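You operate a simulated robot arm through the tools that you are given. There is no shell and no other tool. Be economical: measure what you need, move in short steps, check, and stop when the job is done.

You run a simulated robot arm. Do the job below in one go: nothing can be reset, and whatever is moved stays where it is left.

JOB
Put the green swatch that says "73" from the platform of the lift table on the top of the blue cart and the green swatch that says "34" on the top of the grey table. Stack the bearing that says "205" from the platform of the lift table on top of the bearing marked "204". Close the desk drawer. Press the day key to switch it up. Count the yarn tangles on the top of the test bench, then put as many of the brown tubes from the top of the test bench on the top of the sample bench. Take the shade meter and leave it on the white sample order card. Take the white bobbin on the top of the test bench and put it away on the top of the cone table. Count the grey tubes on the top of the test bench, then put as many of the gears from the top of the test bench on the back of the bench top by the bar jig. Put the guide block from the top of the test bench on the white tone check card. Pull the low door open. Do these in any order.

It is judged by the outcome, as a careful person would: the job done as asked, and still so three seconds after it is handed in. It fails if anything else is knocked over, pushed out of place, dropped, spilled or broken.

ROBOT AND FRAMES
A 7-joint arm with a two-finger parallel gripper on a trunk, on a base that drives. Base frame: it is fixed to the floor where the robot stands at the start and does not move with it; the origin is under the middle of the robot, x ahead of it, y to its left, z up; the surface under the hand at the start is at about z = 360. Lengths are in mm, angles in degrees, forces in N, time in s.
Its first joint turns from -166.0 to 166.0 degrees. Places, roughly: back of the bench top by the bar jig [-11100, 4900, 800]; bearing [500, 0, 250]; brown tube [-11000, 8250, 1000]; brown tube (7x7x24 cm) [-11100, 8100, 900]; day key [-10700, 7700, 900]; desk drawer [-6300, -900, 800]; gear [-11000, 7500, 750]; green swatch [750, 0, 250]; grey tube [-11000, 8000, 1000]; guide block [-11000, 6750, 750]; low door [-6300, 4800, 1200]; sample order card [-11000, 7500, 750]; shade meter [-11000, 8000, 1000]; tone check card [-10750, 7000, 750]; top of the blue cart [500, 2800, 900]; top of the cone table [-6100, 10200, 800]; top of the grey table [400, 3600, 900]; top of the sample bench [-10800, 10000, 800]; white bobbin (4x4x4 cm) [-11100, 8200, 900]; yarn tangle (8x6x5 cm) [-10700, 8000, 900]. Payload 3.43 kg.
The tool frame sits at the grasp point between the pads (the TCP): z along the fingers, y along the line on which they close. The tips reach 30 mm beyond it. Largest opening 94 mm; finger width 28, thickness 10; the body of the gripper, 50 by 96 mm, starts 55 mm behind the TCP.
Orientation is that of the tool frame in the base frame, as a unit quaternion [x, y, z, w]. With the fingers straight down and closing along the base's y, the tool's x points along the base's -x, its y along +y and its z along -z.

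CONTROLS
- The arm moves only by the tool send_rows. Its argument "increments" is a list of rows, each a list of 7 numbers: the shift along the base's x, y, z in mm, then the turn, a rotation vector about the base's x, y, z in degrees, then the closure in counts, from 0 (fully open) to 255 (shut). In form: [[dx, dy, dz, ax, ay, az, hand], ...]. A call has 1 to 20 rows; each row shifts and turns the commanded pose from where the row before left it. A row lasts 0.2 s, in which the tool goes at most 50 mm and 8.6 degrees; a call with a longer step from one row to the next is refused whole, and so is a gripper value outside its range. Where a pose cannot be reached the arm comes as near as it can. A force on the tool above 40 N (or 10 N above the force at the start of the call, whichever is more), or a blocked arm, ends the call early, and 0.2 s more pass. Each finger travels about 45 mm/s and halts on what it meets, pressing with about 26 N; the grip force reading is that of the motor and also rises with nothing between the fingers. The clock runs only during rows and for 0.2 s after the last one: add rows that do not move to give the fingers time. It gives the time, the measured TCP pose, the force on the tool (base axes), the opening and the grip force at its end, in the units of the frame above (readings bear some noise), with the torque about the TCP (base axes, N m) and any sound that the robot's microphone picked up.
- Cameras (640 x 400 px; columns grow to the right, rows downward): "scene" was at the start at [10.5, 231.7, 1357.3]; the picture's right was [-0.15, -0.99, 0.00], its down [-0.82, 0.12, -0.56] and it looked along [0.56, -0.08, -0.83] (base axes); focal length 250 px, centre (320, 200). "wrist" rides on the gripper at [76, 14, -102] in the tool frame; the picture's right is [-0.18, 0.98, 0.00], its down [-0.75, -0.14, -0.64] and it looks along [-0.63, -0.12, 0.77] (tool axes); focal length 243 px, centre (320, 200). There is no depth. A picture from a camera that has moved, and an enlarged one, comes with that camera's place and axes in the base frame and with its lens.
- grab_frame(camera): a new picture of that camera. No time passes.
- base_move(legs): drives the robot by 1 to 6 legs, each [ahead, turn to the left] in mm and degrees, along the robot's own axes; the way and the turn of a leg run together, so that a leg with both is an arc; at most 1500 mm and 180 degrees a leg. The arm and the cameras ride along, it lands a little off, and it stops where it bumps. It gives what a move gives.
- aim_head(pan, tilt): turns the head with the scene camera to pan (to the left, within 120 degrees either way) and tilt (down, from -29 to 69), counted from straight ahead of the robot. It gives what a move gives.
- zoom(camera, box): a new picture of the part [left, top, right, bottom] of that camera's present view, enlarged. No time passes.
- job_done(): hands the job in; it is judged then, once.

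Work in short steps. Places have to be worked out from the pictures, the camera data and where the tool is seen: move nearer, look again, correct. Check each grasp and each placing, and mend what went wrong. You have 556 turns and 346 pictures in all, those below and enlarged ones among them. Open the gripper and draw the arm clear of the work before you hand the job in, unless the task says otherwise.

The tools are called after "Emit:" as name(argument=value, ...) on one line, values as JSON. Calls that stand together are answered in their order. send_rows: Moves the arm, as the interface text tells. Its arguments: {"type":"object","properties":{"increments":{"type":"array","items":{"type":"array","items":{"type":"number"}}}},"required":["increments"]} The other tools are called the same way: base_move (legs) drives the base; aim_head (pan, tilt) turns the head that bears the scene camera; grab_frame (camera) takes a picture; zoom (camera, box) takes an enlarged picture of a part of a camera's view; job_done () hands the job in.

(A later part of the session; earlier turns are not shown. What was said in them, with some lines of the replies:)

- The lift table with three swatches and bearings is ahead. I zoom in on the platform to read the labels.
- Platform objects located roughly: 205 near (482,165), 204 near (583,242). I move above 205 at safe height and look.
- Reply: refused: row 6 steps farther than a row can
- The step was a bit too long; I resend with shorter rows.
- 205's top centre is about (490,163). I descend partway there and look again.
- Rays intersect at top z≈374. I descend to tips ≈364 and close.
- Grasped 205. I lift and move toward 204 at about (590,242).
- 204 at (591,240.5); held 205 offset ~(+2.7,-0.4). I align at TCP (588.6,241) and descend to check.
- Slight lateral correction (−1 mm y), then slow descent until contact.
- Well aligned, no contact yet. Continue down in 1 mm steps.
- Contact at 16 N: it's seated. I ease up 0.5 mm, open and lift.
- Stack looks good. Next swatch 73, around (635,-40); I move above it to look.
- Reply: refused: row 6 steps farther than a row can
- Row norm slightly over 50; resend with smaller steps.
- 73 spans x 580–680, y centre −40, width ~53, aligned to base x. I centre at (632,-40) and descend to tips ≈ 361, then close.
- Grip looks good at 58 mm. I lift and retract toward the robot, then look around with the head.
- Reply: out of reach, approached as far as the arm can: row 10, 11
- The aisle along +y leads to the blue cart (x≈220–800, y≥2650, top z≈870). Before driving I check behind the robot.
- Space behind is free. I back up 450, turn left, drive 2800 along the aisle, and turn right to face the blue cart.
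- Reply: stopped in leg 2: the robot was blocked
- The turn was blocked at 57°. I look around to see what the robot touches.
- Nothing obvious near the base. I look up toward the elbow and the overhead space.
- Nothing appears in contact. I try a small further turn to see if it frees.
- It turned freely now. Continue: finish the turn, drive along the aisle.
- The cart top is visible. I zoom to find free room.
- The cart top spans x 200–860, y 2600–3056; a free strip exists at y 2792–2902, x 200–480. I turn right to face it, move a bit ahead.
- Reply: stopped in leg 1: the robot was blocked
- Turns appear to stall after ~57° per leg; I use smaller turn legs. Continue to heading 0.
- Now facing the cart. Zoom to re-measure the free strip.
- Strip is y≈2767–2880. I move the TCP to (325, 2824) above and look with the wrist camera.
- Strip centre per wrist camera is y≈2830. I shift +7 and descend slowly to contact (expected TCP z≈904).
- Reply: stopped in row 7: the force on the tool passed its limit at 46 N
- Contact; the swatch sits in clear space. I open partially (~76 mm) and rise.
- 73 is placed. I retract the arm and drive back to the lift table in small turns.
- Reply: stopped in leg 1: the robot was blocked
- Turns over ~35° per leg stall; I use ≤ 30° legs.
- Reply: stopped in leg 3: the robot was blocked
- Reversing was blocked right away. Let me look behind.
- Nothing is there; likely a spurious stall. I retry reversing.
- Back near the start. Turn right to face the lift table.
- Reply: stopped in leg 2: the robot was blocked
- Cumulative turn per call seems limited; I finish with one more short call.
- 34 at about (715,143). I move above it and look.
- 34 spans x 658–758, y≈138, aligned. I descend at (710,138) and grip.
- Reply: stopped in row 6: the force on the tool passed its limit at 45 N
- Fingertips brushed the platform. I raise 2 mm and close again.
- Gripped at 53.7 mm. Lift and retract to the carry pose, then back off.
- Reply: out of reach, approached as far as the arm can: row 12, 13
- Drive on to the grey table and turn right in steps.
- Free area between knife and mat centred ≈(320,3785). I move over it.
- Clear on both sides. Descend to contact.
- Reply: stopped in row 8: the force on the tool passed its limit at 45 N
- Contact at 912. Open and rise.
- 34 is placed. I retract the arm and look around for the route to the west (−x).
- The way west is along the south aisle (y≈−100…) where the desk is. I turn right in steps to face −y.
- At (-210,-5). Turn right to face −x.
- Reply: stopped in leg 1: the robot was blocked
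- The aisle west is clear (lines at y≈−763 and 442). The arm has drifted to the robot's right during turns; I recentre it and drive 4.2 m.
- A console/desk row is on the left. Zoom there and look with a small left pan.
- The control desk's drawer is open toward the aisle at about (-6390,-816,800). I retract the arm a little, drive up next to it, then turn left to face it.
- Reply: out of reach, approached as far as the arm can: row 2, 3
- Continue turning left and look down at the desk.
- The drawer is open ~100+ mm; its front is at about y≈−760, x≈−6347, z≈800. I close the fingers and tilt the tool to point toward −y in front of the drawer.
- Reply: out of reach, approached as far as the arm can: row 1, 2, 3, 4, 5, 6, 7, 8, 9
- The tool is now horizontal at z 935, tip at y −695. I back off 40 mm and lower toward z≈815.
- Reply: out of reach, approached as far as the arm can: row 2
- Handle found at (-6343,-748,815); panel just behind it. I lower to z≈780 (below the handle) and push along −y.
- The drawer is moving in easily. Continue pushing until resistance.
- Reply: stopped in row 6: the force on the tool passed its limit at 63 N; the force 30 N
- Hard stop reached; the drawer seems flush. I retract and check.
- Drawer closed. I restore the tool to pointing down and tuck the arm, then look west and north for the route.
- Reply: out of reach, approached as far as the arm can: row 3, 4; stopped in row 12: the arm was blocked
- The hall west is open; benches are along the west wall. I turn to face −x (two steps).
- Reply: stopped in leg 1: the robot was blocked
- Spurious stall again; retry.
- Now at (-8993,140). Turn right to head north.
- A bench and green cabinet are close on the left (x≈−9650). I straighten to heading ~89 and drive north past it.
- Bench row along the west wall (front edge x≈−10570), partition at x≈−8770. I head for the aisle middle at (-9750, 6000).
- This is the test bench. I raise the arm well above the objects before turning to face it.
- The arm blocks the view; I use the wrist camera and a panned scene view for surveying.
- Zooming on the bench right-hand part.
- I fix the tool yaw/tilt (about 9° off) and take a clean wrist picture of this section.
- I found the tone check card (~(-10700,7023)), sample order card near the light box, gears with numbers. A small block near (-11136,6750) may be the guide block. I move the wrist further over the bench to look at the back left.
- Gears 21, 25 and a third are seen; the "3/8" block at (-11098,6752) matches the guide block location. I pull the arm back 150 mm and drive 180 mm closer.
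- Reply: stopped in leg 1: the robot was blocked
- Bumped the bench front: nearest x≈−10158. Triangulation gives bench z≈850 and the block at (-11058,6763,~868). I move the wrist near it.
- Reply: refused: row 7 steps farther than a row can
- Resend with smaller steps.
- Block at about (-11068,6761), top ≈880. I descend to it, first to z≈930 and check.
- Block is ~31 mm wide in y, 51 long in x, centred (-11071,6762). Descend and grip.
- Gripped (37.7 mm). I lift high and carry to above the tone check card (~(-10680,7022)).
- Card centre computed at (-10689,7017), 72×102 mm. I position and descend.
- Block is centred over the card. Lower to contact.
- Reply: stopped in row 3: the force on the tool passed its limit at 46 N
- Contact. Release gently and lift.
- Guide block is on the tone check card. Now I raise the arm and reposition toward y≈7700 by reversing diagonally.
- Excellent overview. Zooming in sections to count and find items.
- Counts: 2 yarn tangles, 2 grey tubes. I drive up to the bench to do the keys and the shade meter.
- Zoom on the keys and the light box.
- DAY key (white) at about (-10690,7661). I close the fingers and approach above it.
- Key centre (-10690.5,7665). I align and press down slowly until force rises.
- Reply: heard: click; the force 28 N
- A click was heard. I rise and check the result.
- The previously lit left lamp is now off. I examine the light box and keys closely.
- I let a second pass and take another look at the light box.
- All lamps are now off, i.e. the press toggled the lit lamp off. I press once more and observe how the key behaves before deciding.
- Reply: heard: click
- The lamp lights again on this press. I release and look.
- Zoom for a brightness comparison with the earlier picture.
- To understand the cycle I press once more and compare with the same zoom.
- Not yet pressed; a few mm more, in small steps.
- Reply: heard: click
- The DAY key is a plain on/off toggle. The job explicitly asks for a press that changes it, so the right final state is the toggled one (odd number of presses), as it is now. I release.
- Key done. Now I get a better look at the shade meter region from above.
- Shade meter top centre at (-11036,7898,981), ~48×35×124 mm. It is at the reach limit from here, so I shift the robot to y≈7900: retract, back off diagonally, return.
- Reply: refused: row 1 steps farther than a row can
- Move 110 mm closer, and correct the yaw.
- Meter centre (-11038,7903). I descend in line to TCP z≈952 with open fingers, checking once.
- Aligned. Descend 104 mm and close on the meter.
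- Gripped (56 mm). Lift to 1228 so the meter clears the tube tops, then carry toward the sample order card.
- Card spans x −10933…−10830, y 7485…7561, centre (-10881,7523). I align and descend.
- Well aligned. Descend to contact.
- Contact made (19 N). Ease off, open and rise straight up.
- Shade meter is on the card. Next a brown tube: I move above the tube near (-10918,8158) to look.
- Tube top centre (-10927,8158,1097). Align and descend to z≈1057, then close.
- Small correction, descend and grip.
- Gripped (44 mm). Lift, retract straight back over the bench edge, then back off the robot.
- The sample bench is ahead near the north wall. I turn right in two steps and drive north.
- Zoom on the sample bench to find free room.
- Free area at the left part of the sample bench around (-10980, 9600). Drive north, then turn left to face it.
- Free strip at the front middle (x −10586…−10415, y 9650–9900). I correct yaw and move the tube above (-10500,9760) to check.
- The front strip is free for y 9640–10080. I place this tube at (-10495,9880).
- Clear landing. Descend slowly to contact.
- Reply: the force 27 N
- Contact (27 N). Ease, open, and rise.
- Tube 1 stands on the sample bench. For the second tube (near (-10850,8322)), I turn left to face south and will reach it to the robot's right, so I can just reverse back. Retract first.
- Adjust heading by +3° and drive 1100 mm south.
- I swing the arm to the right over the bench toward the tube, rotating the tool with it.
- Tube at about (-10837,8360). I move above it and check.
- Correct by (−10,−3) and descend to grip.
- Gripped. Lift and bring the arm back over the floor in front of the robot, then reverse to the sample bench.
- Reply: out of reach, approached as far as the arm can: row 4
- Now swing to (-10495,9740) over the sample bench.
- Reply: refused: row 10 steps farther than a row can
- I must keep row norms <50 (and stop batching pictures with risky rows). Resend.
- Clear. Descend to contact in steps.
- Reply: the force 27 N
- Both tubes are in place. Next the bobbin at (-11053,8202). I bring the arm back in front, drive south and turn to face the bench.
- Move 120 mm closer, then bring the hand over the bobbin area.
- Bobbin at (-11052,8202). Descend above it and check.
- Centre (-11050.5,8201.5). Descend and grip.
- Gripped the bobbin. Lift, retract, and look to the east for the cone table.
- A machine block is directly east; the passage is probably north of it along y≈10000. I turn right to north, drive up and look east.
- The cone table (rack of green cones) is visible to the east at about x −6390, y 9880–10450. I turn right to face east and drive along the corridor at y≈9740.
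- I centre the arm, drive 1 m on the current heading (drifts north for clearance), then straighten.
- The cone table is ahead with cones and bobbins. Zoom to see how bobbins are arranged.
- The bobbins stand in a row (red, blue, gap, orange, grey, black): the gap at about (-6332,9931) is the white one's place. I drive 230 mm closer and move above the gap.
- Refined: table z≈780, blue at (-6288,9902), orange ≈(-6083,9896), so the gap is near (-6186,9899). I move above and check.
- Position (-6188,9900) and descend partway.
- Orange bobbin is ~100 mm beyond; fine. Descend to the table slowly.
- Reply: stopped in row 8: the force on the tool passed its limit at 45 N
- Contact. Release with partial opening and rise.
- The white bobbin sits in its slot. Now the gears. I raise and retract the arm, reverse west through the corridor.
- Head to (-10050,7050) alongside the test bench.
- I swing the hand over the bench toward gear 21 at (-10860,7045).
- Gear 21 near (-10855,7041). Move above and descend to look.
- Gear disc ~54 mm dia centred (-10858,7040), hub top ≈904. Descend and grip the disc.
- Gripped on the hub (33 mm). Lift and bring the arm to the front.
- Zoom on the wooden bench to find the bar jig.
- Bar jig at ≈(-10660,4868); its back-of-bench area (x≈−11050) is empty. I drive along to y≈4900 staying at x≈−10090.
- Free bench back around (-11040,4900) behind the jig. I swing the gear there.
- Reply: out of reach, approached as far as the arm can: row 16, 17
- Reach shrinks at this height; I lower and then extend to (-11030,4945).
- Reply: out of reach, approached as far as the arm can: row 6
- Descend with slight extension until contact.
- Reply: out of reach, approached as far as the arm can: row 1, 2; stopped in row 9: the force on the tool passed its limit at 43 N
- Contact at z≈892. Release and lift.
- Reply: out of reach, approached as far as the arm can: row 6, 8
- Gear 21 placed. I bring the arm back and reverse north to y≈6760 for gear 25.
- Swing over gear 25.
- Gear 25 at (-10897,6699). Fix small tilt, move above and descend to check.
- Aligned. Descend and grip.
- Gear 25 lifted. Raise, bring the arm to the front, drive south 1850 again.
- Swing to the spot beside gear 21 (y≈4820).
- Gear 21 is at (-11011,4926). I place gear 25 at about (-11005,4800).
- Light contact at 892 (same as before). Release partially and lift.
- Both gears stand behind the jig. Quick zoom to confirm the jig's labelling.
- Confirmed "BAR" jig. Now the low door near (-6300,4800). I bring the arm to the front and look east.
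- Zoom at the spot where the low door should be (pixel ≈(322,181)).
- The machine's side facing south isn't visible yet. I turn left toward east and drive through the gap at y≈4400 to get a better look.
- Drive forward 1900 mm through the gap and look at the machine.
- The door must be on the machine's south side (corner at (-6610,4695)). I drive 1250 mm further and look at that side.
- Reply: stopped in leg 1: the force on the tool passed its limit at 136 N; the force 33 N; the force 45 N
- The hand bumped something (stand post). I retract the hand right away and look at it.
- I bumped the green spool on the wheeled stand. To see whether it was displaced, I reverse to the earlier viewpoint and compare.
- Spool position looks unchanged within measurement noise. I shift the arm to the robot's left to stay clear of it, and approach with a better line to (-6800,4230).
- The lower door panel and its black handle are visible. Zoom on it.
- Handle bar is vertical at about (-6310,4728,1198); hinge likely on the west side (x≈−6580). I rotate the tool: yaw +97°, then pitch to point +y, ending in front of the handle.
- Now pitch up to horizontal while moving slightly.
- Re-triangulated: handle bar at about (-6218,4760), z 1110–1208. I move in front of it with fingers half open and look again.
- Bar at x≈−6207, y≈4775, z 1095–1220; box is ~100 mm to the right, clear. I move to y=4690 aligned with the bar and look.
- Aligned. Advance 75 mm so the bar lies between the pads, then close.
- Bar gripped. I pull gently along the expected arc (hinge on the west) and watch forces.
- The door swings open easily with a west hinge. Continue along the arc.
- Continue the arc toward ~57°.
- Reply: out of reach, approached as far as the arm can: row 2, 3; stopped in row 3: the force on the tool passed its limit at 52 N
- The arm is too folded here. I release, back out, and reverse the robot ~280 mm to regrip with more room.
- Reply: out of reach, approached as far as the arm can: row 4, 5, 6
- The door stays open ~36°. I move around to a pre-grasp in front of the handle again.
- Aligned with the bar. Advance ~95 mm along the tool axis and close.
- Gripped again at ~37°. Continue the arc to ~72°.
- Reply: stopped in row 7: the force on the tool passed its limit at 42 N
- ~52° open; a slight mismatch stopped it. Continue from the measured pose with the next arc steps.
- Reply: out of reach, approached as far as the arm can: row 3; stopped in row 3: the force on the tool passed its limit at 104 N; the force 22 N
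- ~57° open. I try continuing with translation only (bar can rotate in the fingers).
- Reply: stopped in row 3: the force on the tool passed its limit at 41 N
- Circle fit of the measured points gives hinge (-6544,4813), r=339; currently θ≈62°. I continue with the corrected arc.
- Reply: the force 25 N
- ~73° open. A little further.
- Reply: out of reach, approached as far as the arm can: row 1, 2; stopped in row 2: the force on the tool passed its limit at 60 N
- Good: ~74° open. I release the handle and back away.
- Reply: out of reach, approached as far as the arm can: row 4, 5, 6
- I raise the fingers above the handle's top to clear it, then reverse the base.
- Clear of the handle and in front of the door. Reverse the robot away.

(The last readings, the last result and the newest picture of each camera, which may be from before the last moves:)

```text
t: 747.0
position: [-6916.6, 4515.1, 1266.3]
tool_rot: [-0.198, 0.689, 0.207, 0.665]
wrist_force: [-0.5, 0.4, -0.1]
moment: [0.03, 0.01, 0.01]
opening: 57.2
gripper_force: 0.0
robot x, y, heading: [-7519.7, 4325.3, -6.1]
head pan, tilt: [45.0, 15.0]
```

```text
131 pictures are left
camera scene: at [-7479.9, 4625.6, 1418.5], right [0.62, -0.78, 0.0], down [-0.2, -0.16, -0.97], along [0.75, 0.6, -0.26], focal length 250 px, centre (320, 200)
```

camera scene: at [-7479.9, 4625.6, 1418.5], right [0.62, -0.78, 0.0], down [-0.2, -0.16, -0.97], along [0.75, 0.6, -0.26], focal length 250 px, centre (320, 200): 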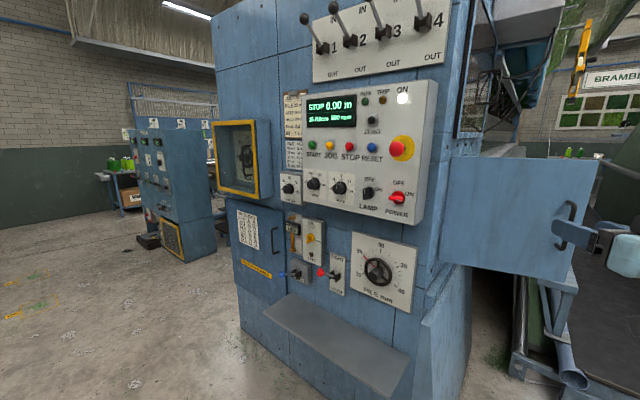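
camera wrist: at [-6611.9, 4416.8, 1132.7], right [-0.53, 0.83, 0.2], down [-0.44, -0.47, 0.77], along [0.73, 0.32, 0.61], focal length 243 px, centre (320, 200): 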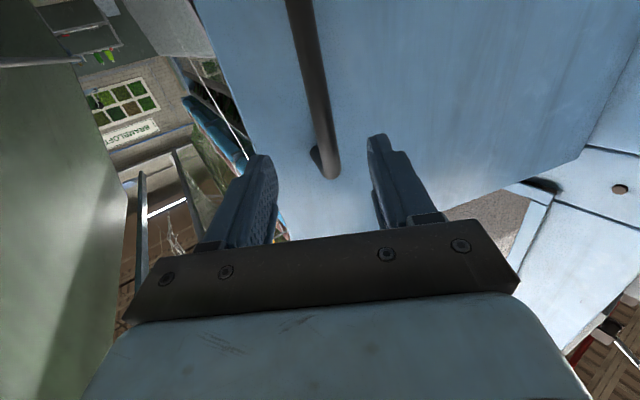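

The door stays open (~75°). I open the gripper fully and back further away from everything.

Emit:
send_rows(increments=[[0, 0, 0, 0, 0, 0, 0], [0, 0, 0, 0, 0, 0, 0], [0, 0, 0, 0, 0, 0, 0]])

Emit:
base_move(legs=[[-350, 0]])

Emit:
aim_head(pan=20, tilt=12)

Emit:
grab_frame(camera="scene")

```text
t: 747.9
position: [-6917.1, 4514.8, 1267.7]
tool_rot: [-0.2, 0.689, 0.209, 0.665]
wrist_force: [0.3, 0.7, 0.7]
moment: [-0.01, 0.0, -0.01]
opening: 93.9
gripper_force: 0.0
robot x, y, heading: [-7520.4, 4320.9, -6.3]
head pan, tilt: [45.0, 15.0]
```

```text
t: 750.1
position: [-7256.9, 4551.8, 1266.9]
tool_rot: [-0.199, 0.689, 0.207, 0.666]
wrist_force: [0.2, 1.0, 0.4]
moment: [0.01, 0.03, 0.01]
opening: 94.0
gripper_force: 0.1
robot x, y, heading: [-7859.5, 4360.7, -6.4]
head pan, tilt: [45.0, 15.0]
```

```text
t: 751.0
position: [-7256.3, 4552.1, 1267.8]
tool_rot: [-0.198, 0.689, 0.207, 0.666]
wrist_force: [0.3, -0.5, -0.2]
moment: [0.0, 0.04, -0.01]
opening: 93.9
gripper_force: 0.1
robot x, y, heading: [-7861.2, 4364.0, -6.5]
head pan, tilt: [20.0, 12.0]
```

```text
130 pictures are left
camera scene: at [-7801.3, 4627.0, 1423.3], right [0.24, -0.97, 0.0], down [-0.2, -0.05, -0.98], along [0.95, 0.23, -0.21], focal length 250 px, centre (320, 200)
```

scene: 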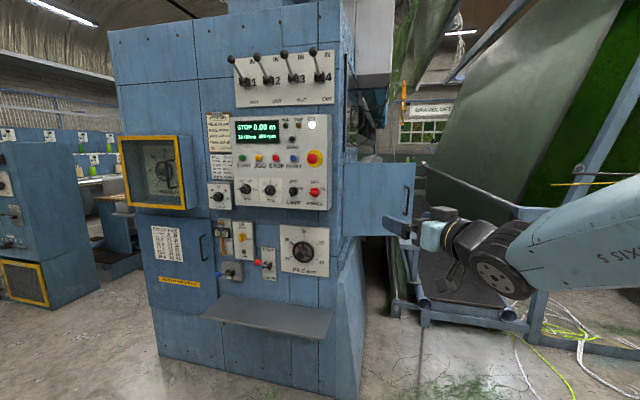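

The low door is open and holds, and the arm is clear with the gripper open. All the other tasks were checked as they were placed, so I hand the job in.

Emit:
job_done()

```text
The job is handed in.
```

I finished every item and handed the job in; the DAY key step rests on my reading of the wording, and I bumped a spool stand once.

- **DAY key:** the key turns a lamp in the light box on and off, and the lamp was lit when I arrived. I took "switch it up" to mean change its state. I pressed three times in all, twice to learn how the key works, so the lamp is now off.
- **Spool stand:** on the way to the low door, the hand hit the green spool on the wheeled stand with a peak of 136 N. I drove back to an earlier viewpoint to compare, and any shift was too small to see there (about 15 mm sideways at most; a shift in depth would not show).
- **Counts:** I counted two yarn tangles and two grey tubes, so I moved two brown tubes and gears 21 and 25.
- **Low door:** it stands open at about 75 degrees.
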